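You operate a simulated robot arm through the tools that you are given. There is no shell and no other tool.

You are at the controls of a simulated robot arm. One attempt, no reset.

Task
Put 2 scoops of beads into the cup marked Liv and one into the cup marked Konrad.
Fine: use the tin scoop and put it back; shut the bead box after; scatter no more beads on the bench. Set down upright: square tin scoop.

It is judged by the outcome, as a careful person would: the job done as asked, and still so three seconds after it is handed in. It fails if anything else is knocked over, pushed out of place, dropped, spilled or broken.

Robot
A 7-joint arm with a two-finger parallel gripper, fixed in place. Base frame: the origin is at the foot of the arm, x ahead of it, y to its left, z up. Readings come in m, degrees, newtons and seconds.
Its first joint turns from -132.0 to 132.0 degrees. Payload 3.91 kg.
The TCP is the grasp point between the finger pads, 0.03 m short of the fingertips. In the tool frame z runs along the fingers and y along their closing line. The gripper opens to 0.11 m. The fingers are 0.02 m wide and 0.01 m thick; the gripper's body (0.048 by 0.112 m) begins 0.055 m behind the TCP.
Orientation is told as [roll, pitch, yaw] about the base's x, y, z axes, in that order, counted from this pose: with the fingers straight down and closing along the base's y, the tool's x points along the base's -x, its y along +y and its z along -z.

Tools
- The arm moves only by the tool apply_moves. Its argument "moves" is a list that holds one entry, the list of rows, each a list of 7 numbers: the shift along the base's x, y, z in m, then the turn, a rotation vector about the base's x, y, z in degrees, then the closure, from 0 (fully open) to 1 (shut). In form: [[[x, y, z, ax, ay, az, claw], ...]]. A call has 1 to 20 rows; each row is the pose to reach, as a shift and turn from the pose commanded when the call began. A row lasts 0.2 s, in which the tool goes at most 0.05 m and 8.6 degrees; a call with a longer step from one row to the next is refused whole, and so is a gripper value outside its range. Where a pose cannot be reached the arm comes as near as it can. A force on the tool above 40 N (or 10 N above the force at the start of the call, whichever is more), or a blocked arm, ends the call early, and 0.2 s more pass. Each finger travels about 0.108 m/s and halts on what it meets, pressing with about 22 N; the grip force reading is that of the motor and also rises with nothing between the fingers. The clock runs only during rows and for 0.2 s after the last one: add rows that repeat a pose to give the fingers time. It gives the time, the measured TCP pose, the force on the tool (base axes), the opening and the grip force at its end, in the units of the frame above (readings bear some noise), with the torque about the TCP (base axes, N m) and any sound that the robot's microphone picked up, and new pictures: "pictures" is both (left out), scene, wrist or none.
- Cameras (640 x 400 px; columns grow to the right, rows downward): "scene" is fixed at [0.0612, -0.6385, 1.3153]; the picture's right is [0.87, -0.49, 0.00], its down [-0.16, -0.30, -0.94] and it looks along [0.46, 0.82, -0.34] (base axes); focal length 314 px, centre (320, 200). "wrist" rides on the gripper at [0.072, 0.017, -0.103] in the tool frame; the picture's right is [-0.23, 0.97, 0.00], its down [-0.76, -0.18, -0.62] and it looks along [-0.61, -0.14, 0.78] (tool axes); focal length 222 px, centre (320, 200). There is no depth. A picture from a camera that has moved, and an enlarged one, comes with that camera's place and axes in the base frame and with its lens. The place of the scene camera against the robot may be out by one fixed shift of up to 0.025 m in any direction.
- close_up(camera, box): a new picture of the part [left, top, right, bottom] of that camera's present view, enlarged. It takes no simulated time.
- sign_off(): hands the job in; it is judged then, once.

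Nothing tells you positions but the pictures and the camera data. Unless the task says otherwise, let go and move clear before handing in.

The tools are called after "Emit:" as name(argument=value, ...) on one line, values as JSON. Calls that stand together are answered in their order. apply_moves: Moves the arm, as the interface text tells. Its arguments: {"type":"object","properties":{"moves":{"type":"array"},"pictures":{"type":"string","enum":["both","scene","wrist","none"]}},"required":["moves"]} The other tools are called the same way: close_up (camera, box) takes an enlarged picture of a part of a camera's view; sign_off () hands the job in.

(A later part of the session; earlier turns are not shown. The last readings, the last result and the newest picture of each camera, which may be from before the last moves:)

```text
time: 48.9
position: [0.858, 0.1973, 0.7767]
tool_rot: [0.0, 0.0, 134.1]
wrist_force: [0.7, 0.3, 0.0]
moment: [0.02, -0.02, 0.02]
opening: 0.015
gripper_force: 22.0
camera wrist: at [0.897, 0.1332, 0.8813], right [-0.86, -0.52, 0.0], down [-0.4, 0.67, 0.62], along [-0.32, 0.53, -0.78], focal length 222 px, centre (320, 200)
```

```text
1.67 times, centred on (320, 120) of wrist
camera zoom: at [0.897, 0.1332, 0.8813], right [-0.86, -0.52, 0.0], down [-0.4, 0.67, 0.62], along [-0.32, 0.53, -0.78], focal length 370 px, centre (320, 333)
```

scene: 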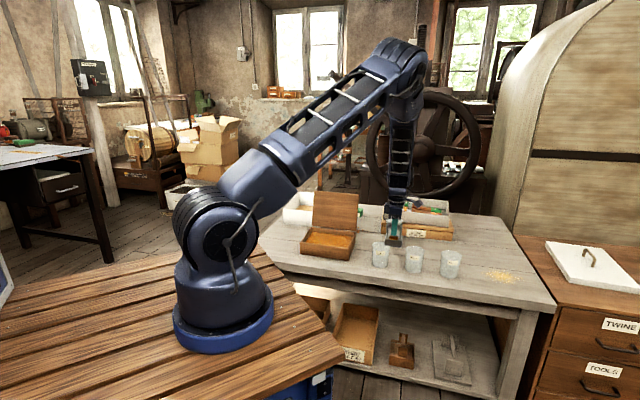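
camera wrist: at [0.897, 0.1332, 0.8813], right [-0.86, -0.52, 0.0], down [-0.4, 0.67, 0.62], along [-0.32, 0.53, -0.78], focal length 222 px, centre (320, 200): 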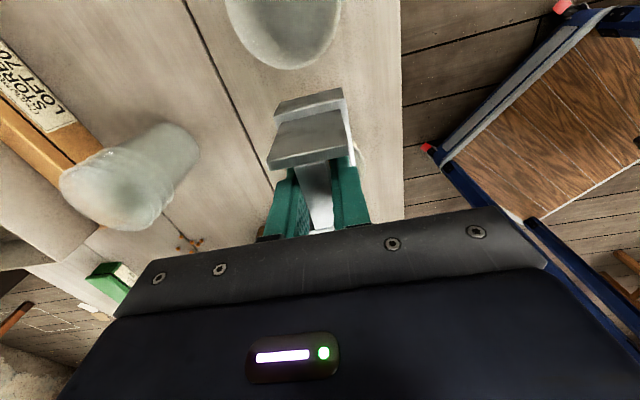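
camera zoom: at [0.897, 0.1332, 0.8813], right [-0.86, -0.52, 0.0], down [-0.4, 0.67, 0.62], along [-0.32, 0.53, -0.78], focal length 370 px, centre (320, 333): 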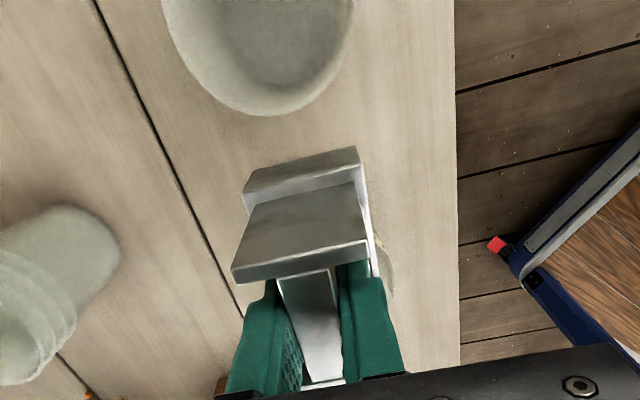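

The cup is aligned sideways, and the lip needs about 6 mm more over the cup. I'll make that correction and start the pour to 30°, keeping the lip fixed over the cup.

Emit:
apply_moves(moves=[[[-0.003, 0.006, 0.001, -2.2, -2.1, 0, 1], [-0.0067, 0.0112, 0.0024, -3.6, -3.5, 0, 1], [-0.0116, 0.0162, 0.0042, -7.2, -7.0, 0, 1], [-0.0165, 0.0213, 0.0054, -10.8, -10.5, 0, 1], [-0.0215, 0.0264, 0.006, -14.3, -13.9, 0, 1], [-0.0264, 0.0315, 0.006, -17.9, -17.4, 0, 1], [-0.0314, 0.0367, 0.0043, -21.5, -20.9, 0, 1], [-0.0314, 0.0367, 0.0043, -21.5, -20.9, 0, 1]]])

Emit:
close_up(camera="scene", box=[355, 210, 415, 275])

Emit:
close_up(camera="wrist", box=[200, 0, 440, 240])

```text
time: 50.7
position: [0.8285, 0.2355, 0.782]
tool_rot: [-0.2, 30.0, 134.3]
wrist_force: [0.8, 0.3, -0.9]
moment: [-0.01, 0.03, -0.01]
opening: 0.0151
gripper_force: 21.8
camera wrist: at [0.8237, 0.2142, 0.9073], right [-0.84, -0.54, -0.11], down [-0.55, 0.82, 0.16], along [0.01, 0.2, -0.98], focal length 222 px, centre (320, 200)
```

scene: 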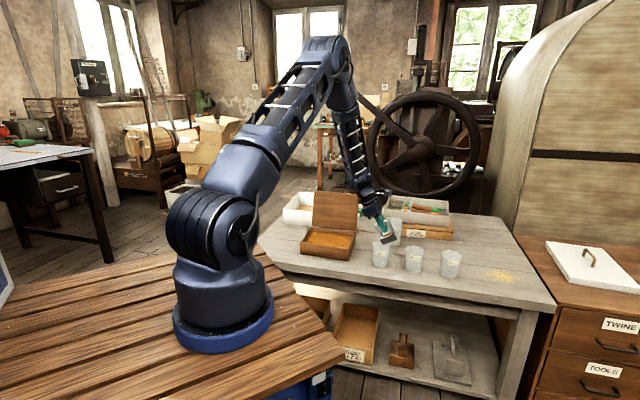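
wrist: 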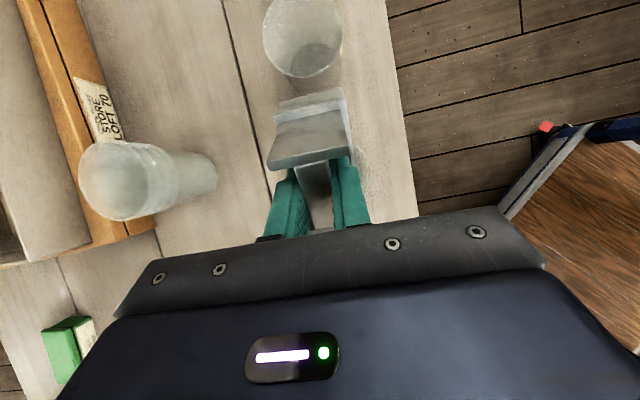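

```text
6.15 times, centred on (385, 242) of scene
camera zoom: at [0.0612, -0.6385, 1.3153], right [0.87, -0.49, 0.0], down [-0.16, -0.3, -0.94], along [0.46, 0.82, -0.34], focal length 1935 px, centre (-80, -62)
```

zoom: 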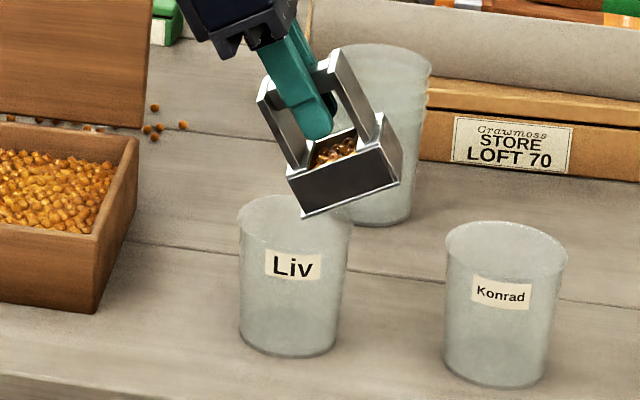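

```text
1.67 times, centred on (320, 120) of wrist
camera zoom: at [0.8237, 0.2142, 0.9073], right [-0.84, -0.54, -0.11], down [-0.55, 0.82, 0.16], along [0.01, 0.2, -0.98], focal length 370 px, centre (320, 333)
```

zoom: 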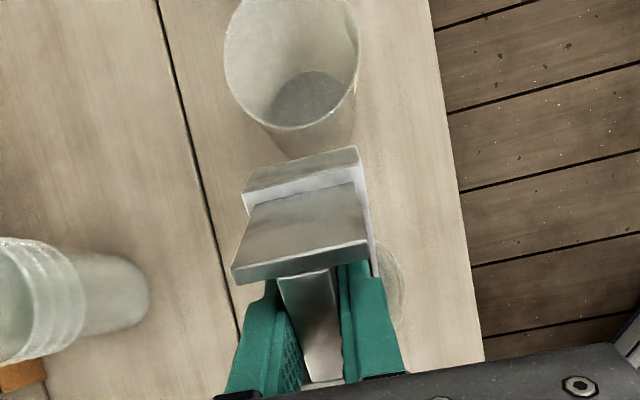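

At 30° the lip is well placed over the cup and the beads have not started to run yet. I'll continue tipping to 60° with the lip held over the cup.

Emit:
apply_moves(moves=[[[-0.0049, 0.005, -0.0022, -3.6, -3.5, 0, 1], [-0.0098, 0.01, -0.0052, -7.2, -7.0, 0, 1], [-0.0144, 0.0148, -0.0087, -10.8, -10.5, 0, 1], [-0.0144, 0.0148, -0.0087, -10.8, -10.5, 0, 1], [-0.0189, 0.0194, -0.0127, -14.3, -13.9, 0, 1], [-0.0189, 0.0194, -0.0127, -14.3, -13.9, 0, 1]]])

Emit:
close_up(camera="scene", box=[355, 210, 415, 275])

Emit:
close_up(camera="wrist", box=[200, 0, 440, 240])

```text
time: 52.1
position: [0.8086, 0.253, 0.7697]
tool_rot: [-0.2, 49.9, 134.0]
wrist_force: [-0.3, -1.0, -1.1]
moment: [0.0, 0.03, 0.02]
opening: 0.0152
gripper_force: 21.6
camera wrist: at [0.774, 0.2642, 0.8919], right [-0.8, -0.57, -0.17], down [-0.55, 0.82, -0.18], along [0.25, -0.05, -0.97], focal length 222 px, centre (320, 200)
```

scene: 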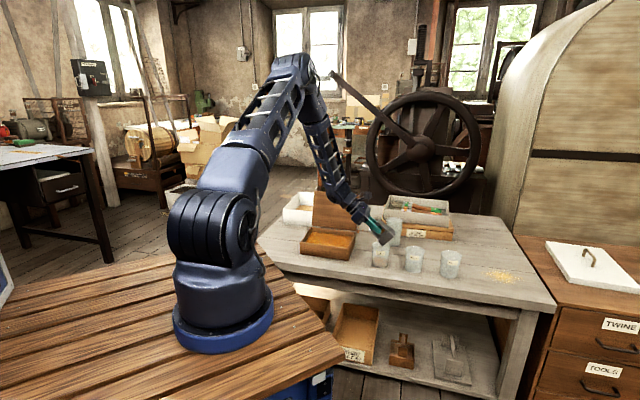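
wrist: 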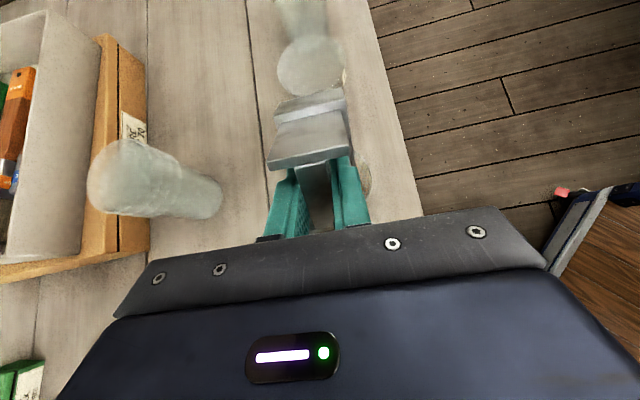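

```text
6.15 times, centred on (385, 242) of scene
camera zoom: at [0.0612, -0.6385, 1.3153], right [0.87, -0.49, 0.0], down [-0.16, -0.3, -0.94], along [0.46, 0.82, -0.34], focal length 1935 px, centre (-80, -62)
```

zoom: 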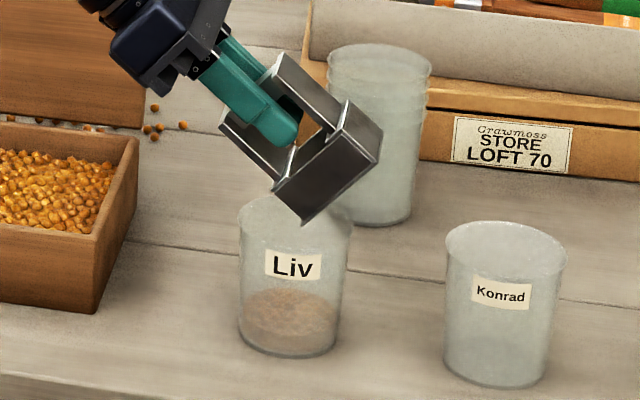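

```text
1.67 times, centred on (320, 120) of wrist
camera zoom: at [0.774, 0.2642, 0.8919], right [-0.8, -0.57, -0.17], down [-0.55, 0.82, -0.18], along [0.25, -0.05, -0.97], focal length 370 px, centre (320, 333)
```

zoom: 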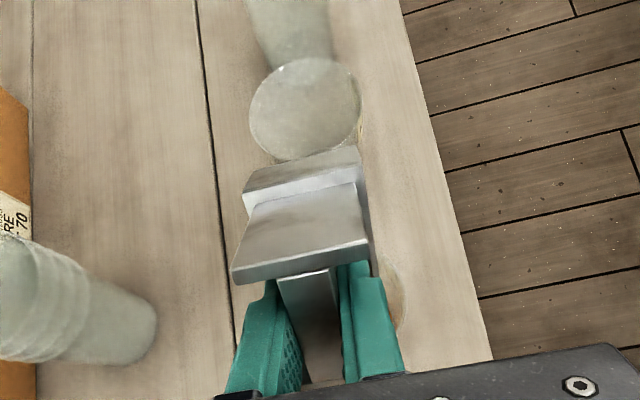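

The beads have run into Liv's cup with nothing outside it. I'll tip a little further to make sure the scoop empties.

Emit:
apply_moves(moves=[[[-0.0043, 0.0045, -0.003, -3.6, -3.5, 0, 1], [-0.0084, 0.0086, -0.007, -7.2, -7.0, 0, 1], [-0.0123, 0.0126, -0.0115, -10.8, -10.5, 0, 1], [-0.0123, 0.0126, -0.0115, -10.8, -10.5, 0, 1], [-0.0123, 0.0126, -0.0115, -10.8, -10.5, 0, 1]]])

Emit:
close_up(camera="scene", box=[355, 210, 415, 275])

```text
time: 53.3
position: [0.7958, 0.265, 0.7594]
tool_rot: [-0.2, 65.0, 134.1]
wrist_force: [-0.3, 0.5, -0.4]
moment: [0.03, 0.01, -0.03]
opening: 0.0152
gripper_force: 21.3
camera wrist: at [0.7403, 0.2969, 0.8684], right [-0.76, -0.61, -0.21], down [-0.49, 0.76, -0.43], along [0.42, -0.22, -0.88], focal length 222 px, centre (320, 200)
```

scene: 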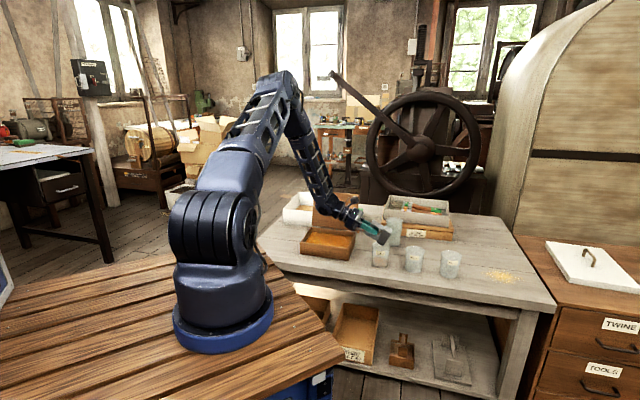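
wrist: 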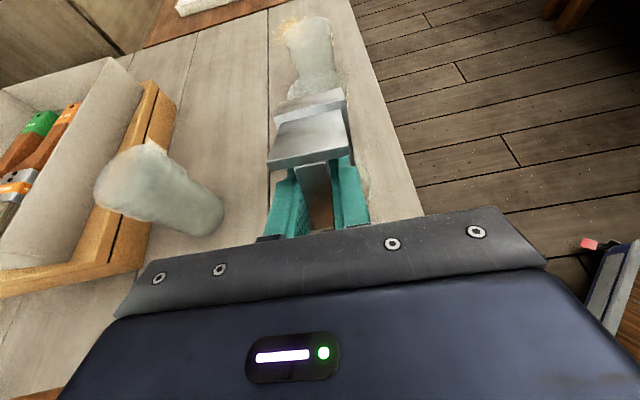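

```text
6.15 times, centred on (385, 242) of scene
camera zoom: at [0.0612, -0.6385, 1.3153], right [0.87, -0.49, 0.0], down [-0.16, -0.3, -0.94], along [0.46, 0.82, -0.34], focal length 1935 px, centre (-80, -62)
```

zoom: 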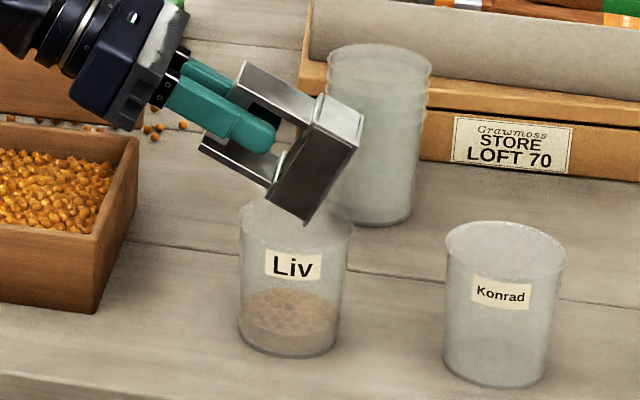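

The first scoop is in Liv's cup with nothing spilled. I'll rise clear, tilt back, and return above the box for the second scoop.

Emit:
apply_moves(moves=[[[0, 0, 0.015, 0, 0, 0, 1], [0, 0, 0.035, 0, 0, 0, 1], [0, 0, 0.06, 3.6, 3.5, 0, 1], [0, 0, 0.085, 8.6, 8.4, 0, 1], [0, 0, 0.1, 13.6, 13.3, 0, 1], [-0.005, 0.012, 0.105, 18.6, 18.1, 0, 1], [-0.014, 0.033, 0.105, 23.0, 22.4, 0, 1], [-0.025, 0.06, 0.105, 25.1, 24.4, 0, 1], [-0.036, 0.086, 0.105, 25.1, 24.4, 0, 1], [-0.047, 0.112, 0.105, 25.1, 24.4, 0, 1], [-0.058, 0.138, 0.105, 25.1, 24.4, 0, 1], [-0.067, 0.16, 0.105, 25.1, 24.4, 0, 1], [-0.071, 0.17, 0.105, 25.1, 24.4, 0, 1], [-0.071, 0.17, 0.105, 25.1, 24.4, 0, 1]]])

Emit:
close_up(camera="scene", box=[285, 180, 425, 280])

Emit:
close_up(camera="scene", box=[297, 190, 361, 259])

```text
time: 56.3
position: [0.723, 0.4364, 0.8626]
tool_rot: [0.0, 29.9, 134.2]
wrist_force: [0.6, -0.6, -0.4]
moment: [0.02, 0.02, -0.02]
opening: 0.0153
gripper_force: 22.4
camera wrist: at [0.7191, 0.4152, 0.9886], right [-0.84, -0.54, -0.11], down [-0.55, 0.82, 0.16], along [0.01, 0.2, -0.98], focal length 222 px, centre (320, 200)
```

scene: 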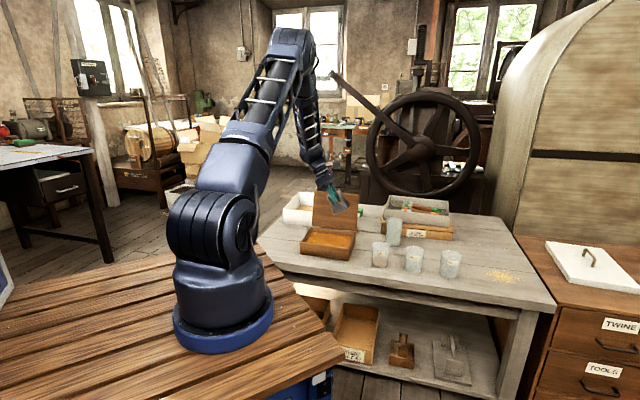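
wrist: 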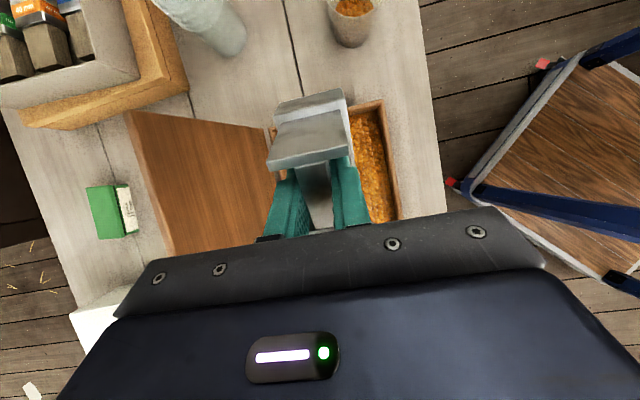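

```text
4.00 times, centred on (355, 230) of scene
camera zoom: at [0.0612, -0.6385, 1.3153], right [0.87, -0.49, 0.0], down [-0.16, -0.3, -0.94], along [0.46, 0.82, -0.34], focal length 1258 px, centre (180, 80)
```

zoom: 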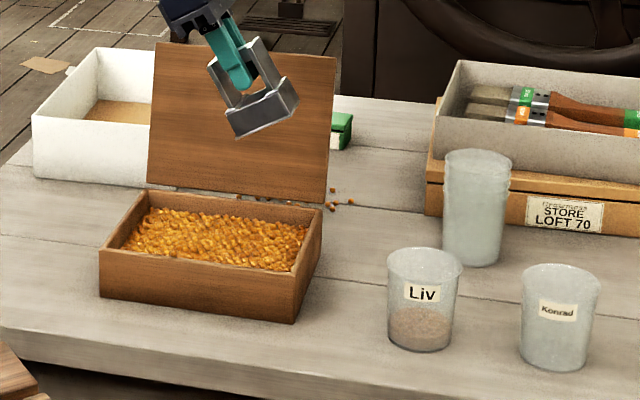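

```text
5.80 times, centred on (329, 224) of scene
camera zoom: at [0.0612, -0.6385, 1.3153], right [0.87, -0.49, 0.0], down [-0.16, -0.3, -0.94], along [0.46, 0.82, -0.34], focal length 1823 px, centre (268, 58)
```

zoom: 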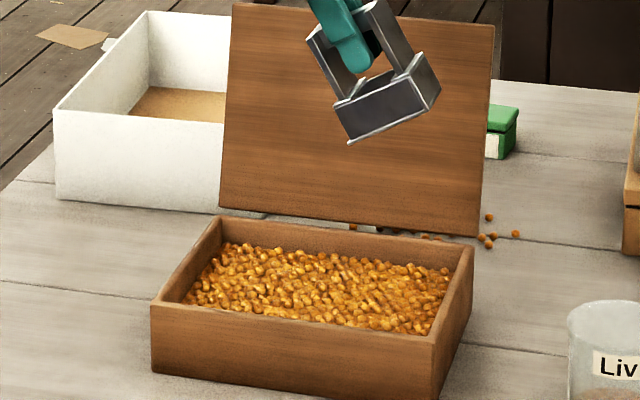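

The scoop is empty, Liv's cup holds one scoop, and the bench is clean. I'll repeat the same scooping motion for the second load.

Emit:
apply_moves(moves=[[[0, -0.001, -0.03, 0, 0, 0, 1], [0, -0.001, -0.06, 0, 0, 0, 1], [0, -0.001, -0.09, 0, 0, 0, 1], [0, -0.001, -0.115, 0, 0, 0, 1], [0, -0.001, -0.135, 0, 0, 0, 1], [0, -0.001, -0.15, 0, 0, 0, 1], [0, -0.001, -0.16, 0, 0, 0, 1], [0, -0.001, -0.1675, 0, 0, 0, 1], [0, -0.001, -0.1675, 0, 0, 0, 1]]], pictures="scene")

Emit:
close_up(camera="scene", box=[305, 210, 361, 259])

```text
time: 58.3
position: [0.7251, 0.4365, 0.6942]
tool_rot: [0.0, 29.9, 134.1]
wrist_force: [-0.1, 0.0, -0.2]
moment: [0.0, 0.03, -0.01]
opening: 0.0154
gripper_force: 21.9
```

scene: 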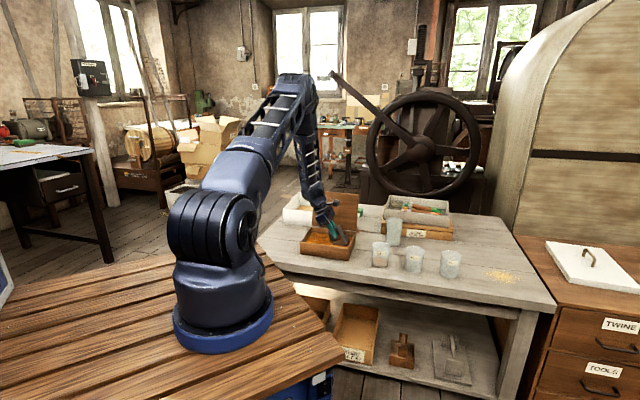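

```text
8.16 times, centred on (333, 234) of scene
camera zoom: at [0.0612, -0.6385, 1.3153], right [0.87, -0.49, 0.0], down [-0.16, -0.3, -0.94], along [0.46, 0.82, -0.34], focal length 2567 px, centre (214, -82)
```

zoom: 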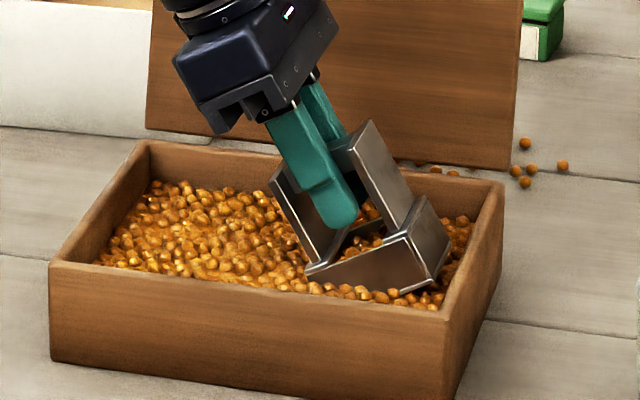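

Same position as before. Now the same push, levelling as I go, followed by the tilt back and lift.

Emit:
apply_moves(moves=[[[-0.0025, 0.0026, 0, 2.1, 2.1, 0, 1], [-0.0065, 0.0066, 0, 4.3, 4.2, 0, 1], [-0.0094, 0.0096, -0.0004, 7.1, 7.0, 0, 1], [-0.0125, 0.0127, -0.0013, 10, 9.8, 0, 1], [-0.0155, 0.0159, -0.0025, 12.9, 12.6, 0, 1], [-0.0187, 0.0191, -0.0042, 15.7, 15.4, 0, 1], [-0.0219, 0.0224, -0.0062, 18.6, 18.2, 0, 1], [-0.0252, 0.0257, -0.0086, 21.4, 21, 0, 1], [-0.0301, 0.0307, -0.0086, 21.4, 21, 0, 1], [-0.027, 0.0275, -0.004, 25.7, 25.2, 0, 1], [-0.022, 0.0224, 0.001, 30, 29.4, 0, 1], [-0.0174, 0.0178, 0.008, 34.3, 33.6, 0, 1], [-0.0174, 0.0178, 0.0175, 34.3, 33.6, 0, 1], [-0.0174, 0.0178, 0.0275, 34.3, 33.6, 0, 1], [-0.0174, 0.0178, 0.0395, 34.3, 33.6, 0, 1], [-0.0174, 0.0178, 0.0515, 34.3, 33.6, 0, 1], [-0.0174, 0.0178, 0.067, 34.3, 33.6, 0, 1], [-0.0174, 0.0178, 0.067, 34.3, 33.6, 0, 1]]])

Emit:
close_up(camera="scene", box=[297, 190, 361, 259])

Emit:
close_up(camera="scene", box=[316, 205, 364, 241])

```text
time: 62.1
position: [0.7077, 0.451, 0.7635]
tool_rot: [0.3, -18.1, 134.3]
wrist_force: [0.0, -0.4, -1.0]
moment: [-0.02, 0.02, -0.01]
opening: 0.0153
gripper_force: 22.3
camera wrist: at [0.7662, 0.3669, 0.8388], right [-0.85, -0.52, 0.07], down [-0.24, 0.51, 0.83], along [-0.47, 0.68, -0.56], focal length 222 px, centre (320, 200)
```

scene: 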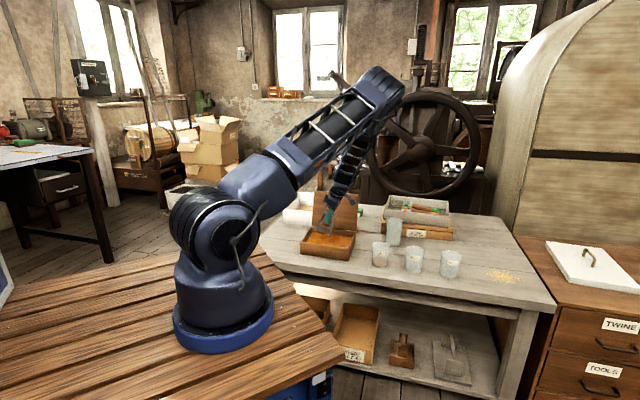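
wrist: 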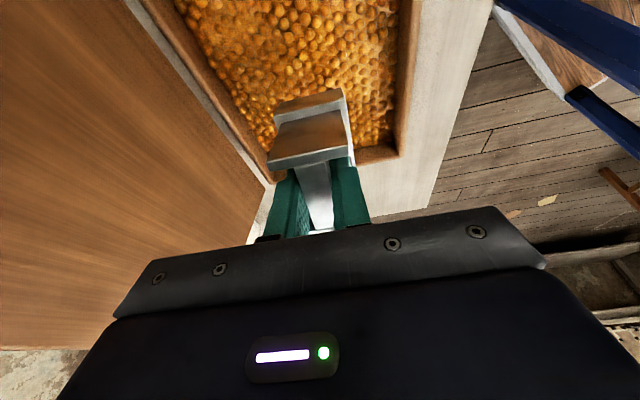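

```text
5.80 times, centred on (329, 224) of scene
camera zoom: at [0.0612, -0.6385, 1.3153], right [0.87, -0.49, 0.0], down [-0.16, -0.3, -0.94], along [0.46, 0.82, -0.34], focal length 1823 px, centre (268, 58)
```

zoom: 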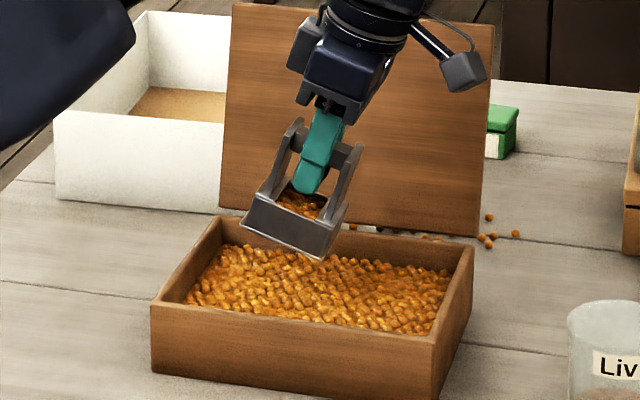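

```text
11.11 times, centred on (340, 223) of scene
camera zoom: at [0.0612, -0.6385, 1.3153], right [0.87, -0.49, 0.0], down [-0.16, -0.3, -0.94], along [0.46, 0.82, -0.34], focal length 3494 px, centre (98, -56)
```

zoom: 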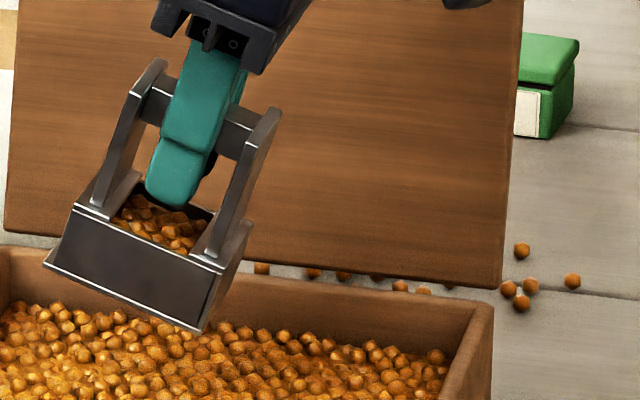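

The second load looks the same as the first. I'll carry it along the same path to Liv's cup, with the corrected position.

Emit:
apply_moves(moves=[[[0, 0, 0.02, 0, 0, 0, 1], [0, 0, 0.045, 0, 0, 0, 1], [0, 0, 0.075, 0, 0, 0, 1], [0, 0, 0.105, 0, 0, 0, 1], [0.012, -0.02, 0.125, 0, 0, 0, 1], [0.028, -0.045, 0.135, 0, 0, 0, 1], [0.045, -0.072, 0.135, 0, 0, 0, 1], [0.062, -0.099, 0.135, 0, 0, 0, 1], [0.079, -0.126, 0.135, 0, 0, 0, 1], [0.096, -0.153, 0.135, 0, 0, 0, 1], [0.113, -0.18, 0.135, 0, 0, 0, 1], [0.13, -0.207, 0.135, 0, 0, 0, 1], [0.145, -0.232, 0.13, 0, 0, 0, 1], [0.156, -0.25, 0.115, 0, 0, 0, 1], [0.1637, -0.2642, 0.09, 0, 0, 0, 1], [0.1637, -0.2642, 0.06, 0, 0, 0, 1], [0.1637, -0.2642, 0.04, 0, 0, 0, 1], [0.1637, -0.2642, 0.0274, 0, 0, 0, 1], [0.1637, -0.2642, 0.0274, 0, 0, 0, 1]]])

Emit:
close_up(camera="scene", box=[355, 200, 415, 265])

```text
time: 66.1
position: [0.8707, 0.19, 0.7886]
tool_rot: [0.2, -18.1, 134.2]
wrist_force: [0.1, 0.1, 0.0]
moment: [-0.05, -0.01, -0.03]
opening: 0.0151
gripper_force: 22.0
camera wrist: at [0.9292, 0.1042, 0.8651], right [-0.85, -0.52, 0.07], down [-0.24, 0.51, 0.83], along [-0.47, 0.68, -0.56], focal length 222 px, centre (320, 200)
```

scene: 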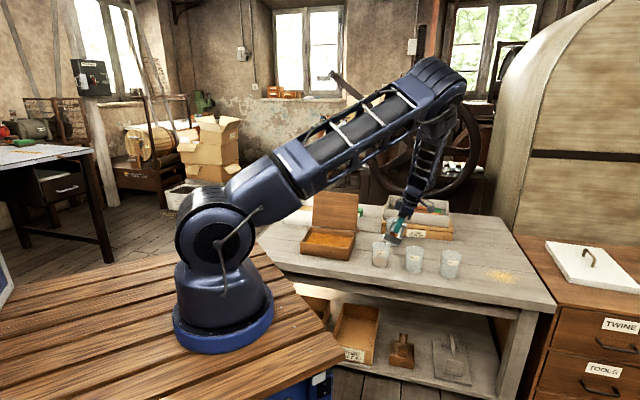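
wrist: 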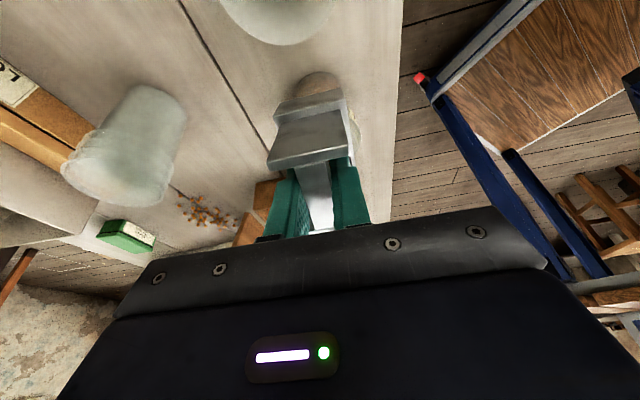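

```text
6.15 times, centred on (385, 232) of scene
camera zoom: at [0.0612, -0.6385, 1.3153], right [0.87, -0.49, 0.0], down [-0.16, -0.3, -0.94], along [0.46, 0.82, -0.34], focal length 1935 px, centre (-80, 0)
```

zoom: 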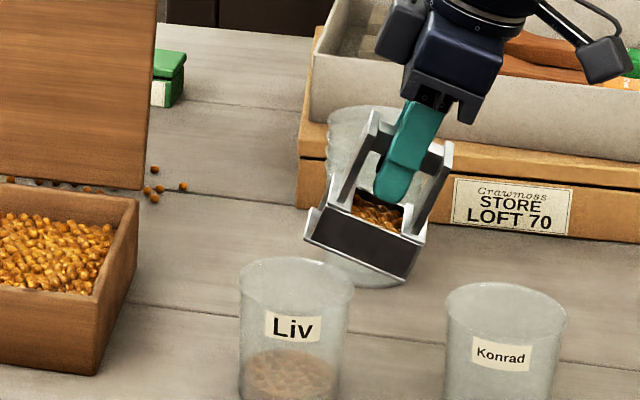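

The lip is above Liv's cup as planned. I'll pour with the same motion, holding the lip over the cup.

Emit:
apply_moves(moves=[[[-0.0045, 0.0047, -0.002, -4.3, -4.2, 0, 1], [-0.0098, 0.01, -0.007, -8.6, -8.4, 0, 1], [-0.0153, 0.0158, -0.012, -12.9, -12.5, 0, 1], [-0.02, 0.0206, -0.0096, -16.5, -16.0, 0, 1], [-0.0249, 0.0256, -0.0078, -20.1, -19.5, 0, 1], [-0.0298, 0.0307, -0.0066, -23.7, -23.0, 0, 1], [-0.0348, 0.0358, -0.006, -27.2, -26.5, 0, 1], [-0.0397, 0.0409, -0.006, -30.8, -30.0, 0, 1], [-0.0447, 0.0461, -0.0077, -34.4, -33.5, 0, 1], [-0.0447, 0.0461, -0.0077, -34.4, -33.5, 0, 1]]])

Emit:
close_up(camera="scene", box=[355, 210, 415, 275])

```text
time: 68.3
position: [0.8269, 0.2361, 0.7843]
tool_rot: [0.1, 30.0, 134.1]
wrist_force: [0.5, 0.0, -0.9]
moment: [0.01, 0.0, 0.0]
opening: 0.0151
gripper_force: 21.9
camera wrist: at [0.8224, 0.2142, 0.909], right [-0.84, -0.54, -0.11], down [-0.55, 0.82, 0.16], along [0.01, 0.19, -0.98], focal length 222 px, centre (320, 200)
```

scene: 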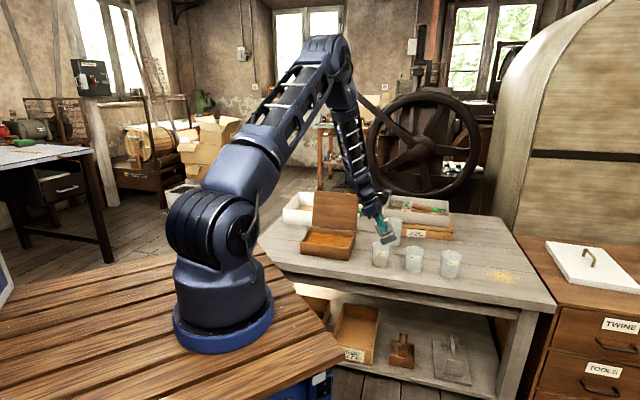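
wrist: 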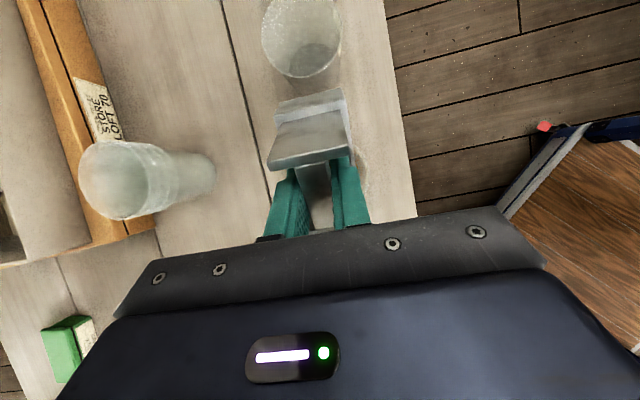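

```text
6.15 times, centred on (385, 242) of scene
camera zoom: at [0.0612, -0.6385, 1.3153], right [0.87, -0.49, 0.0], down [-0.16, -0.3, -0.94], along [0.46, 0.82, -0.34], focal length 1935 px, centre (-80, -62)
```

zoom: 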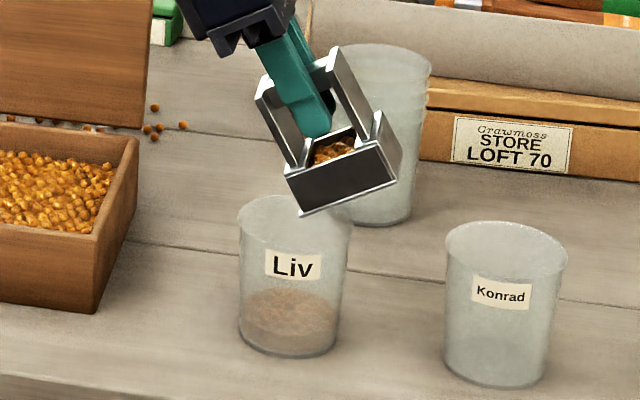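

The position matches the first pour. I'll continue tipping to 65° to empty the scoop.

Emit:
apply_moves(moves=[[[-0.0049, 0.005, -0.0022, -3.6, -3.5, 0, 1], [-0.0098, 0.01, -0.0052, -7.2, -7.0, 0, 1], [-0.0144, 0.0148, -0.0087, -10.8, -10.5, 0, 1], [-0.0144, 0.0148, -0.0087, -10.8, -10.5, 0, 1], [-0.0189, 0.0194, -0.0127, -14.3, -13.9, 0, 1], [-0.0189, 0.0194, -0.0127, -14.3, -13.9, 0, 1], [-0.0232, 0.0239, -0.0157, -17.9, -17.4, 0, 1], [-0.0273, 0.028, -0.0197, -21.5, -20.9, 0, 1], [-0.0312, 0.032, -0.0242, -25.1, -24.4, 0, 1], [-0.0312, 0.032, -0.0242, -25.1, -24.4, 0, 1], [-0.0312, 0.032, -0.0242, -25.1, -24.4, 0, 1]]])

Emit:
close_up(camera="scene", box=[355, 210, 415, 275])

```text
time: 70.7
position: [0.7966, 0.268, 0.7585]
tool_rot: [0.0, 65.0, 134.1]
wrist_force: [-0.5, -0.5, -0.4]
moment: [0.01, 0.0, 0.04]
opening: 0.0155
gripper_force: 22.2
camera wrist: at [0.7411, 0.2999, 0.8674], right [-0.77, -0.61, -0.21], down [-0.49, 0.76, -0.43], along [0.42, -0.23, -0.88], focal length 222 px, centre (320, 200)
```

scene: 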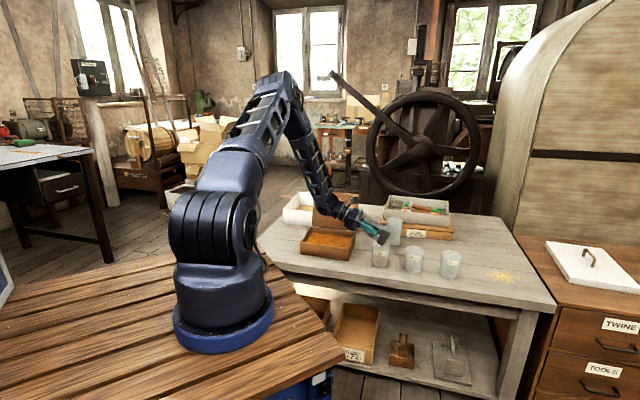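
wrist: 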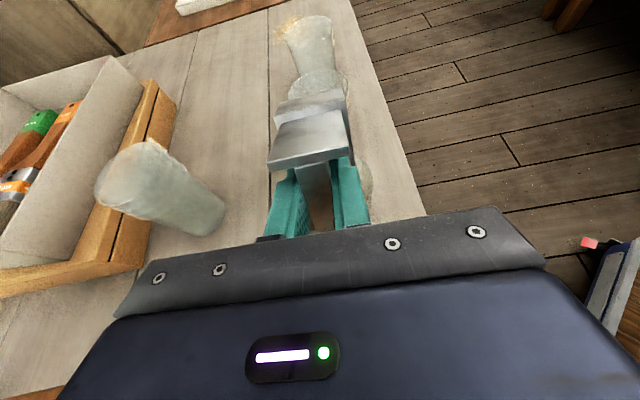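

```text
6.15 times, centred on (385, 242) of scene
camera zoom: at [0.0612, -0.6385, 1.3153], right [0.87, -0.49, 0.0], down [-0.16, -0.3, -0.94], along [0.46, 0.82, -0.34], focal length 1935 px, centre (-80, -62)
```

zoom: 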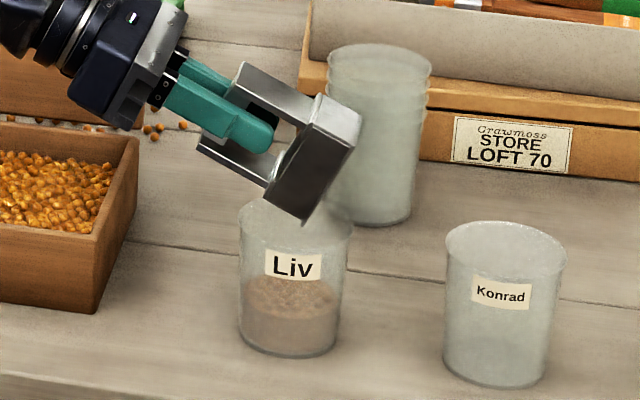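

Liv's cup now has two scoops and there are no strays. I'll go back for the third load, intended for Konrad.

Emit:
apply_moves(moves=[[[0, 0, 0.015, 0, 0, 0, 1], [0, 0, 0.035, 0, 0, 0, 1], [0, 0, 0.06, 3.6, 3.5, 0, 1], [0, 0, 0.085, 8.6, 8.4, 0, 1], [0, 0, 0.1, 13.6, 13.3, 0, 1], [-0.005, 0.012, 0.105, 18.6, 18.1, 0, 1], [-0.014, 0.033, 0.105, 23.0, 22.4, 0, 1], [-0.025, 0.06, 0.105, 25.1, 24.4, 0, 1], [-0.036, 0.086, 0.105, 25.1, 24.4, 0, 1], [-0.047, 0.112, 0.105, 25.1, 24.4, 0, 1], [-0.058, 0.138, 0.105, 25.1, 24.4, 0, 1], [-0.067, 0.16, 0.105, 25.1, 24.4, 0, 1], [-0.0705, 0.166, 0.105, 25.1, 24.4, 0, 1], [-0.0705, 0.166, 0.105, 25.1, 24.4, 0, 1]]])

Emit:
close_up(camera="scene", box=[285, 180, 445, 280])

Emit:
close_up(camera="wrist", box=[240, 0, 440, 240])

```text
time: 73.7
position: [0.7252, 0.4351, 0.8619]
tool_rot: [0.0, 29.9, 134.2]
wrist_force: [-0.2, -0.2, -1.0]
moment: [0.03, 0.02, -0.01]
opening: 0.0151
gripper_force: 22.1
camera wrist: at [0.7208, 0.4128, 0.9888], right [-0.84, -0.54, -0.11], down [-0.55, 0.82, 0.16], along [0.01, 0.19, -0.98], focal length 222 px, centre (320, 200)
```

scene: 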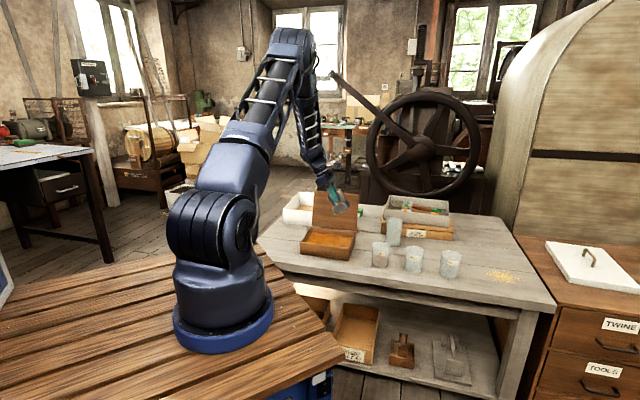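
wrist: 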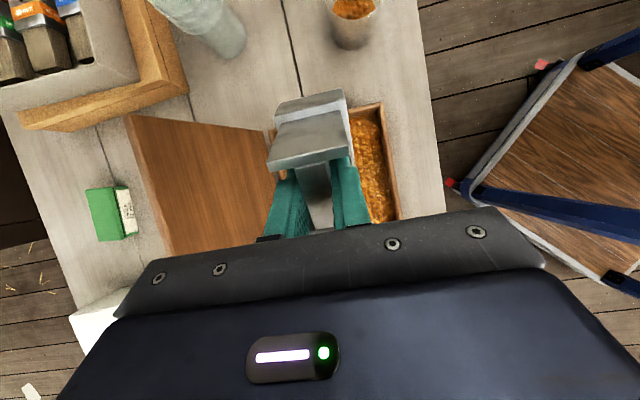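

```text
4.00 times, centred on (365, 230) of scene
camera zoom: at [0.0612, -0.6385, 1.3153], right [0.87, -0.49, 0.0], down [-0.16, -0.3, -0.94], along [0.46, 0.82, -0.34], focal length 1258 px, centre (140, 80)
```

zoom: 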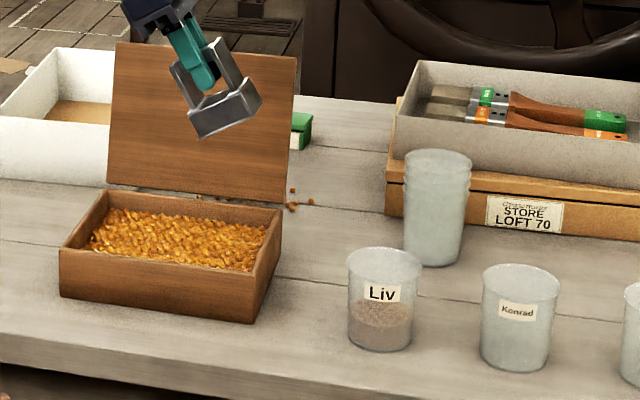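

```text
1.67 times, centred on (340, 120) of wrist
camera zoom: at [0.7208, 0.4128, 0.9888], right [-0.84, -0.54, -0.11], down [-0.55, 0.82, 0.16], along [0.01, 0.19, -0.98], focal length 370 px, centre (287, 333)
```

zoom: 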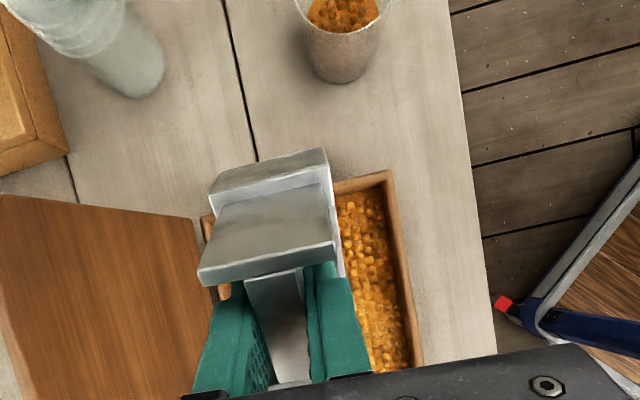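

All clean. I'll lower in for the third scoop and push again.

Emit:
apply_moves(moves=[[[0, 0, -0.03, 0, 0, 0, 1], [0, 0, -0.06, 0, 0, 0, 1], [0, 0, -0.09, 0, 0, 0, 1], [0, 0, -0.115, 0, 0, 0, 1], [0, 0, -0.135, 0, 0, 0, 1], [0, 0, -0.15, 0, 0, 0, 1], [0, 0, -0.16, 0, 0, 0, 1], [0, 0, -0.1685, 0, 0, 0, 1], [0, 0, -0.1685, 0, 0, 0, 1]]], pictures="none")

Emit:
close_up(camera="scene", box=[305, 210, 361, 259])

```text
time: 75.7
position: [0.7264, 0.4347, 0.6952]
tool_rot: [0.1, 29.9, 134.2]
wrist_force: [0.4, 0.2, -0.9]
moment: [0.0, 0.03, 0.0]
opening: 0.0153
gripper_force: 22.2
```

```text
8.16 times, centred on (333, 234) of scene
camera zoom: at [0.0612, -0.6385, 1.3153], right [0.87, -0.49, 0.0], down [-0.16, -0.3, -0.94], along [0.46, 0.82, -0.34], focal length 2567 px, centre (214, -82)
```

zoom: 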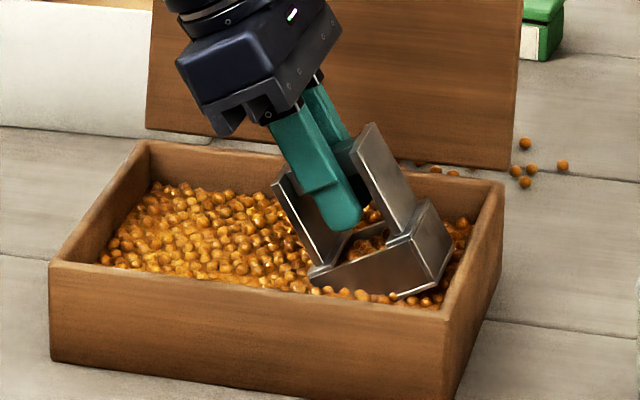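

Emit:
apply_moves(moves=[[[-0.0025, 0.0026, 0, 2.1, 2.1, 0, 1], [-0.0065, 0.0066, 0, 4.3, 4.2, 0, 1], [-0.0094, 0.0096, -0.0004, 7.1, 7.0, 0, 1], [-0.0125, 0.0127, -0.0013, 10, 9.8, 0, 1], [-0.0155, 0.0159, -0.0025, 12.9, 12.6, 0, 1], [-0.0187, 0.0191, -0.0042, 15.7, 15.4, 0, 1], [-0.0219, 0.0224, -0.0062, 18.6, 18.2, 0, 1], [-0.0252, 0.0257, -0.0086, 21.4, 21, 0, 1], [-0.0301, 0.0307, -0.0086, 21.4, 21, 0, 1], [-0.027, 0.0275, -0.004, 25.7, 25.2, 0, 1], [-0.022, 0.0224, 0.001, 30, 29.4, 0, 1], [-0.0174, 0.0178, 0.008, 34.3, 33.6, 0, 1], [-0.0174, 0.0178, 0.0175, 34.3, 33.6, 0, 1], [-0.0174, 0.0178, 0.0275, 34.3, 33.6, 0, 1], [-0.0174, 0.0178, 0.0395, 34.3, 33.6, 0, 1], [-0.0174, 0.0178, 0.0515, 34.3, 33.6, 0, 1], [-0.0174, 0.0178, 0.068, 34.3, 33.6, 0, 1], [-0.0174, 0.0178, 0.068, 34.3, 33.6, 0, 1]]])

Emit:
close_up(camera="scene", box=[316, 205, 364, 241])

Emit:
close_up(camera="scene", box=[297, 190, 361, 259])

```text
time: 79.5
position: [0.7086, 0.4501, 0.7622]
tool_rot: [0.3, -18.1, 134.2]
wrist_force: [-0.6, -0.5, -0.9]
moment: [-0.03, -0.02, 0.02]
opening: 0.0152
gripper_force: 21.8
camera wrist: at [0.7664, 0.366, 0.8378], right [-0.85, -0.53, 0.08], down [-0.24, 0.51, 0.83], along [-0.47, 0.68, -0.56], focal length 222 px, centre (320, 200)
```

scene: 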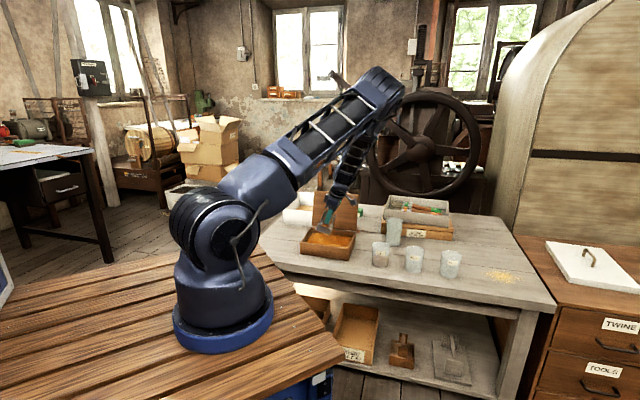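
wrist: 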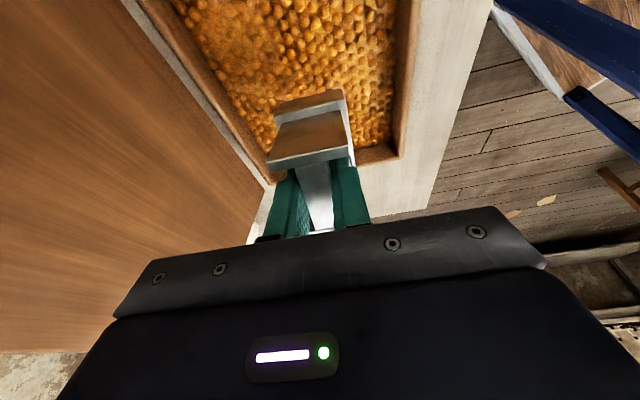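

```text
11.11 times, centred on (340, 223) of scene
camera zoom: at [0.0612, -0.6385, 1.3153], right [0.87, -0.49, 0.0], down [-0.16, -0.3, -0.94], along [0.46, 0.82, -0.34], focal length 3494 px, centre (98, -56)
```

zoom: 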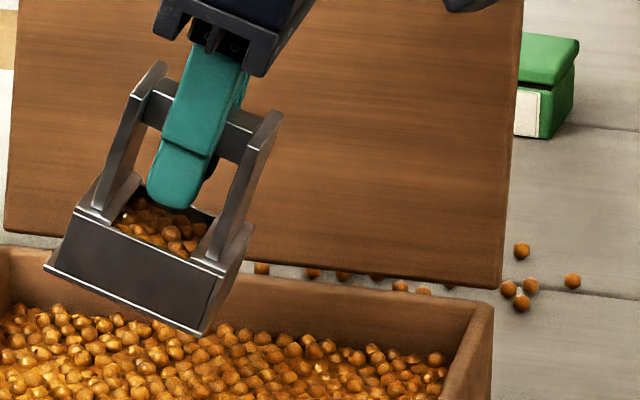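

```text
5.80 times, centred on (329, 224) of scene
camera zoom: at [0.0612, -0.6385, 1.3153], right [0.87, -0.49, 0.0], down [-0.16, -0.3, -0.94], along [0.46, 0.82, -0.34], focal length 1823 px, centre (268, 58)
```

zoom: 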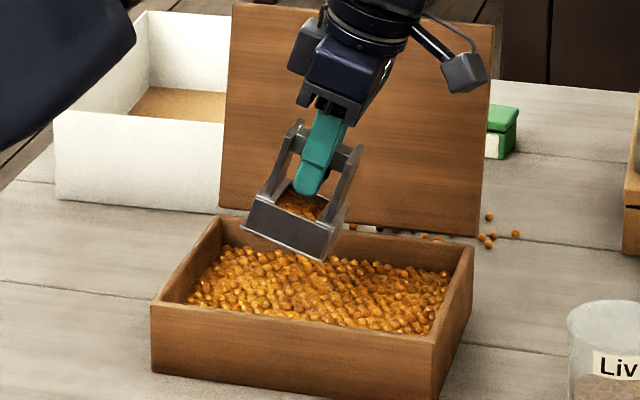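

The third load matches the others. Konrad's cup works out at about (0.922, 0.136), and two views agree. I'll carry the load high past Liv to just above Konrad.

Emit:
apply_moves(moves=[[[0, 0, 0.02, 0, 0, 0, 1], [0, 0, 0.05, 0, 0, 0, 1], [0, 0, 0.085, 0, 0, 0, 1], [0.004, -0.006, 0.115, 0, 0, 0, 1], [0.016, -0.022, 0.13, 0, 0, 0, 1], [0.033, -0.046, 0.135, 0, 0, 0, 1], [0.051, -0.071, 0.135, 0, 0, 0, 1], [0.069, -0.096, 0.135, 0, 0, 0, 1], [0.087, -0.121, 0.135, 0, 0, 0, 1], [0.105, -0.146, 0.135, 0, 0, 0, 1], [0.123, -0.171, 0.135, 0, 0, 0, 1], [0.141, -0.196, 0.135, 0, 0, 0, 1], [0.159, -0.221, 0.135, 0, 0, 0, 1], [0.177, -0.246, 0.135, 0, 0, 0, 1], [0.195, -0.271, 0.135, 0, 0, 0, 1], [0.213, -0.297, 0.135, 0, 0, 0, 1], [0.231, -0.323, 0.135, 0, 0, 0, 1], [0.247, -0.345, 0.135, 0, 0, 0, 1], [0.2562, -0.3584, 0.13, 0, 0, 0, 1], [0.2562, -0.3584, 0.13, 0, 0, 0, 1]]])

Emit:
close_up(camera="scene", box=[355, 180, 475, 280])

```text
time: 83.7
position: [0.9616, 0.0929, 0.8907]
tool_rot: [0.3, -18.2, 134.2]
wrist_force: [0.5, 0.5, -1.0]
moment: [0.0, 0.03, 0.02]
opening: 0.0152
gripper_force: 21.5
camera wrist: at [1.0206, 0.0076, 0.9674], right [-0.85, -0.53, 0.08], down [-0.24, 0.51, 0.83], along [-0.47, 0.68, -0.56], focal length 222 px, centre (320, 200)
```

scene: 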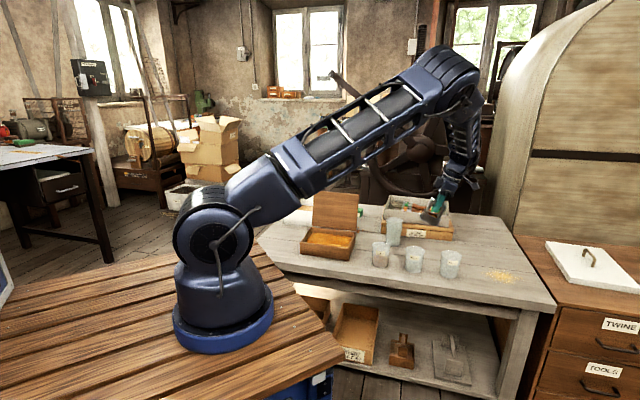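
wrist: 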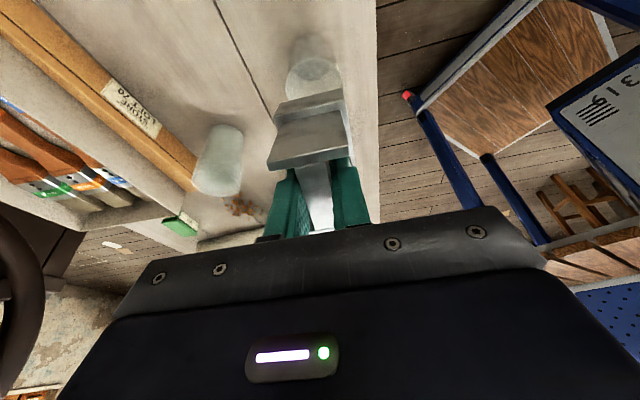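

```text
4.00 times, centred on (415, 230) of scene
camera zoom: at [0.0612, -0.6385, 1.3153], right [0.87, -0.49, 0.0], down [-0.16, -0.3, -0.94], along [0.46, 0.82, -0.34], focal length 1258 px, centre (-60, 80)
```

zoom: 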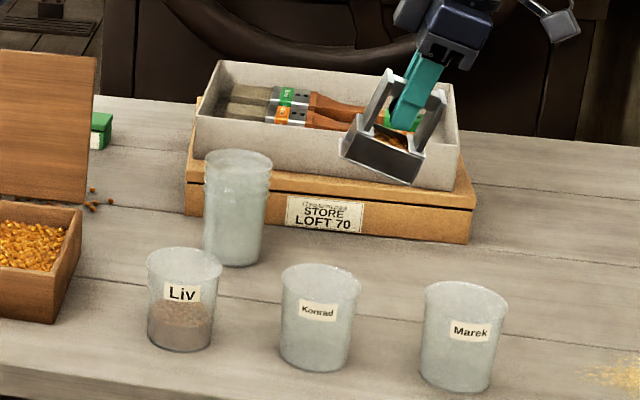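

I've reached the position above Konrad with the load intact. I'll descend to just above the rim and check alignment.

Emit:
apply_moves(moves=[[[0, 0, -0.025, 0, 0, 0, 1], [0, 0, -0.05, 0, 0, 0, 1], [0, 0, -0.075, 0, 0, 0, 1], [0, 0, -0.092, 0, 0, 0, 1], [0, 0, -0.1026, 0, 0, 0, 1], [0, 0, -0.1026, 0, 0, 0, 1]]])

Emit:
close_up(camera="scene", box=[385, 205, 445, 270])

Emit:
close_up(camera="wrist", box=[200, 0, 440, 240])

```text
time: 85.1
position: [0.963, 0.0935, 0.7901]
tool_rot: [0.3, -18.1, 134.2]
wrist_force: [-0.6, 0.2, -1.6]
moment: [-0.02, 0.01, 0.0]
opening: 0.0153
gripper_force: 22.0
camera wrist: at [1.0216, 0.0081, 0.8668], right [-0.85, -0.53, 0.08], down [-0.24, 0.51, 0.83], along [-0.47, 0.68, -0.56], focal length 222 px, centre (320, 200)
```

scene: 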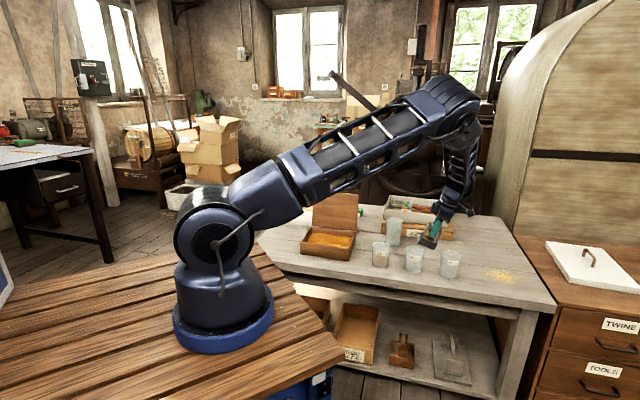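
wrist: 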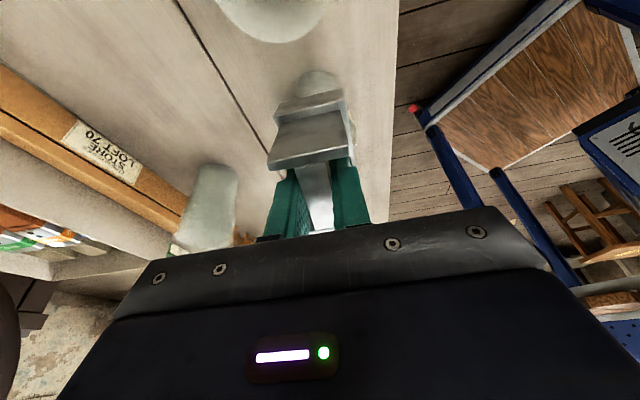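

```text
6.15 times, centred on (415, 238) of scene
camera zoom: at [0.0612, -0.6385, 1.3153], right [0.87, -0.49, 0.0], down [-0.16, -0.3, -0.94], along [0.46, 0.82, -0.34], focal length 1935 px, centre (-265, -31)
```

zoom: 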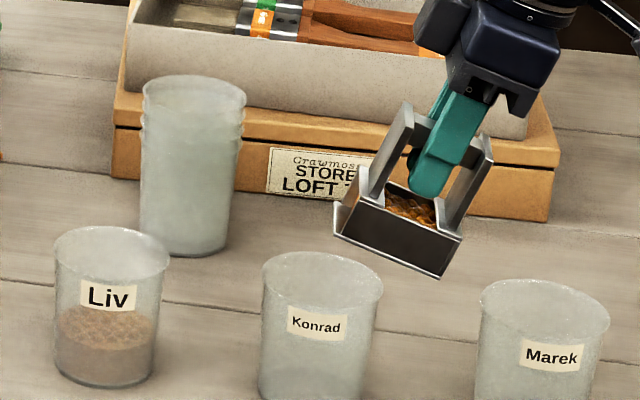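

```text
1.67 times, centred on (320, 120) of wrist
camera zoom: at [1.0216, 0.0081, 0.8668], right [-0.85, -0.53, 0.08], down [-0.24, 0.51, 0.83], along [-0.47, 0.68, -0.56], focal length 370 px, centre (320, 333)
```

zoom: 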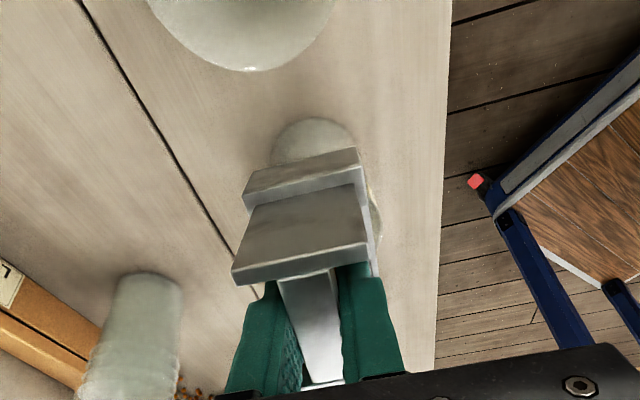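

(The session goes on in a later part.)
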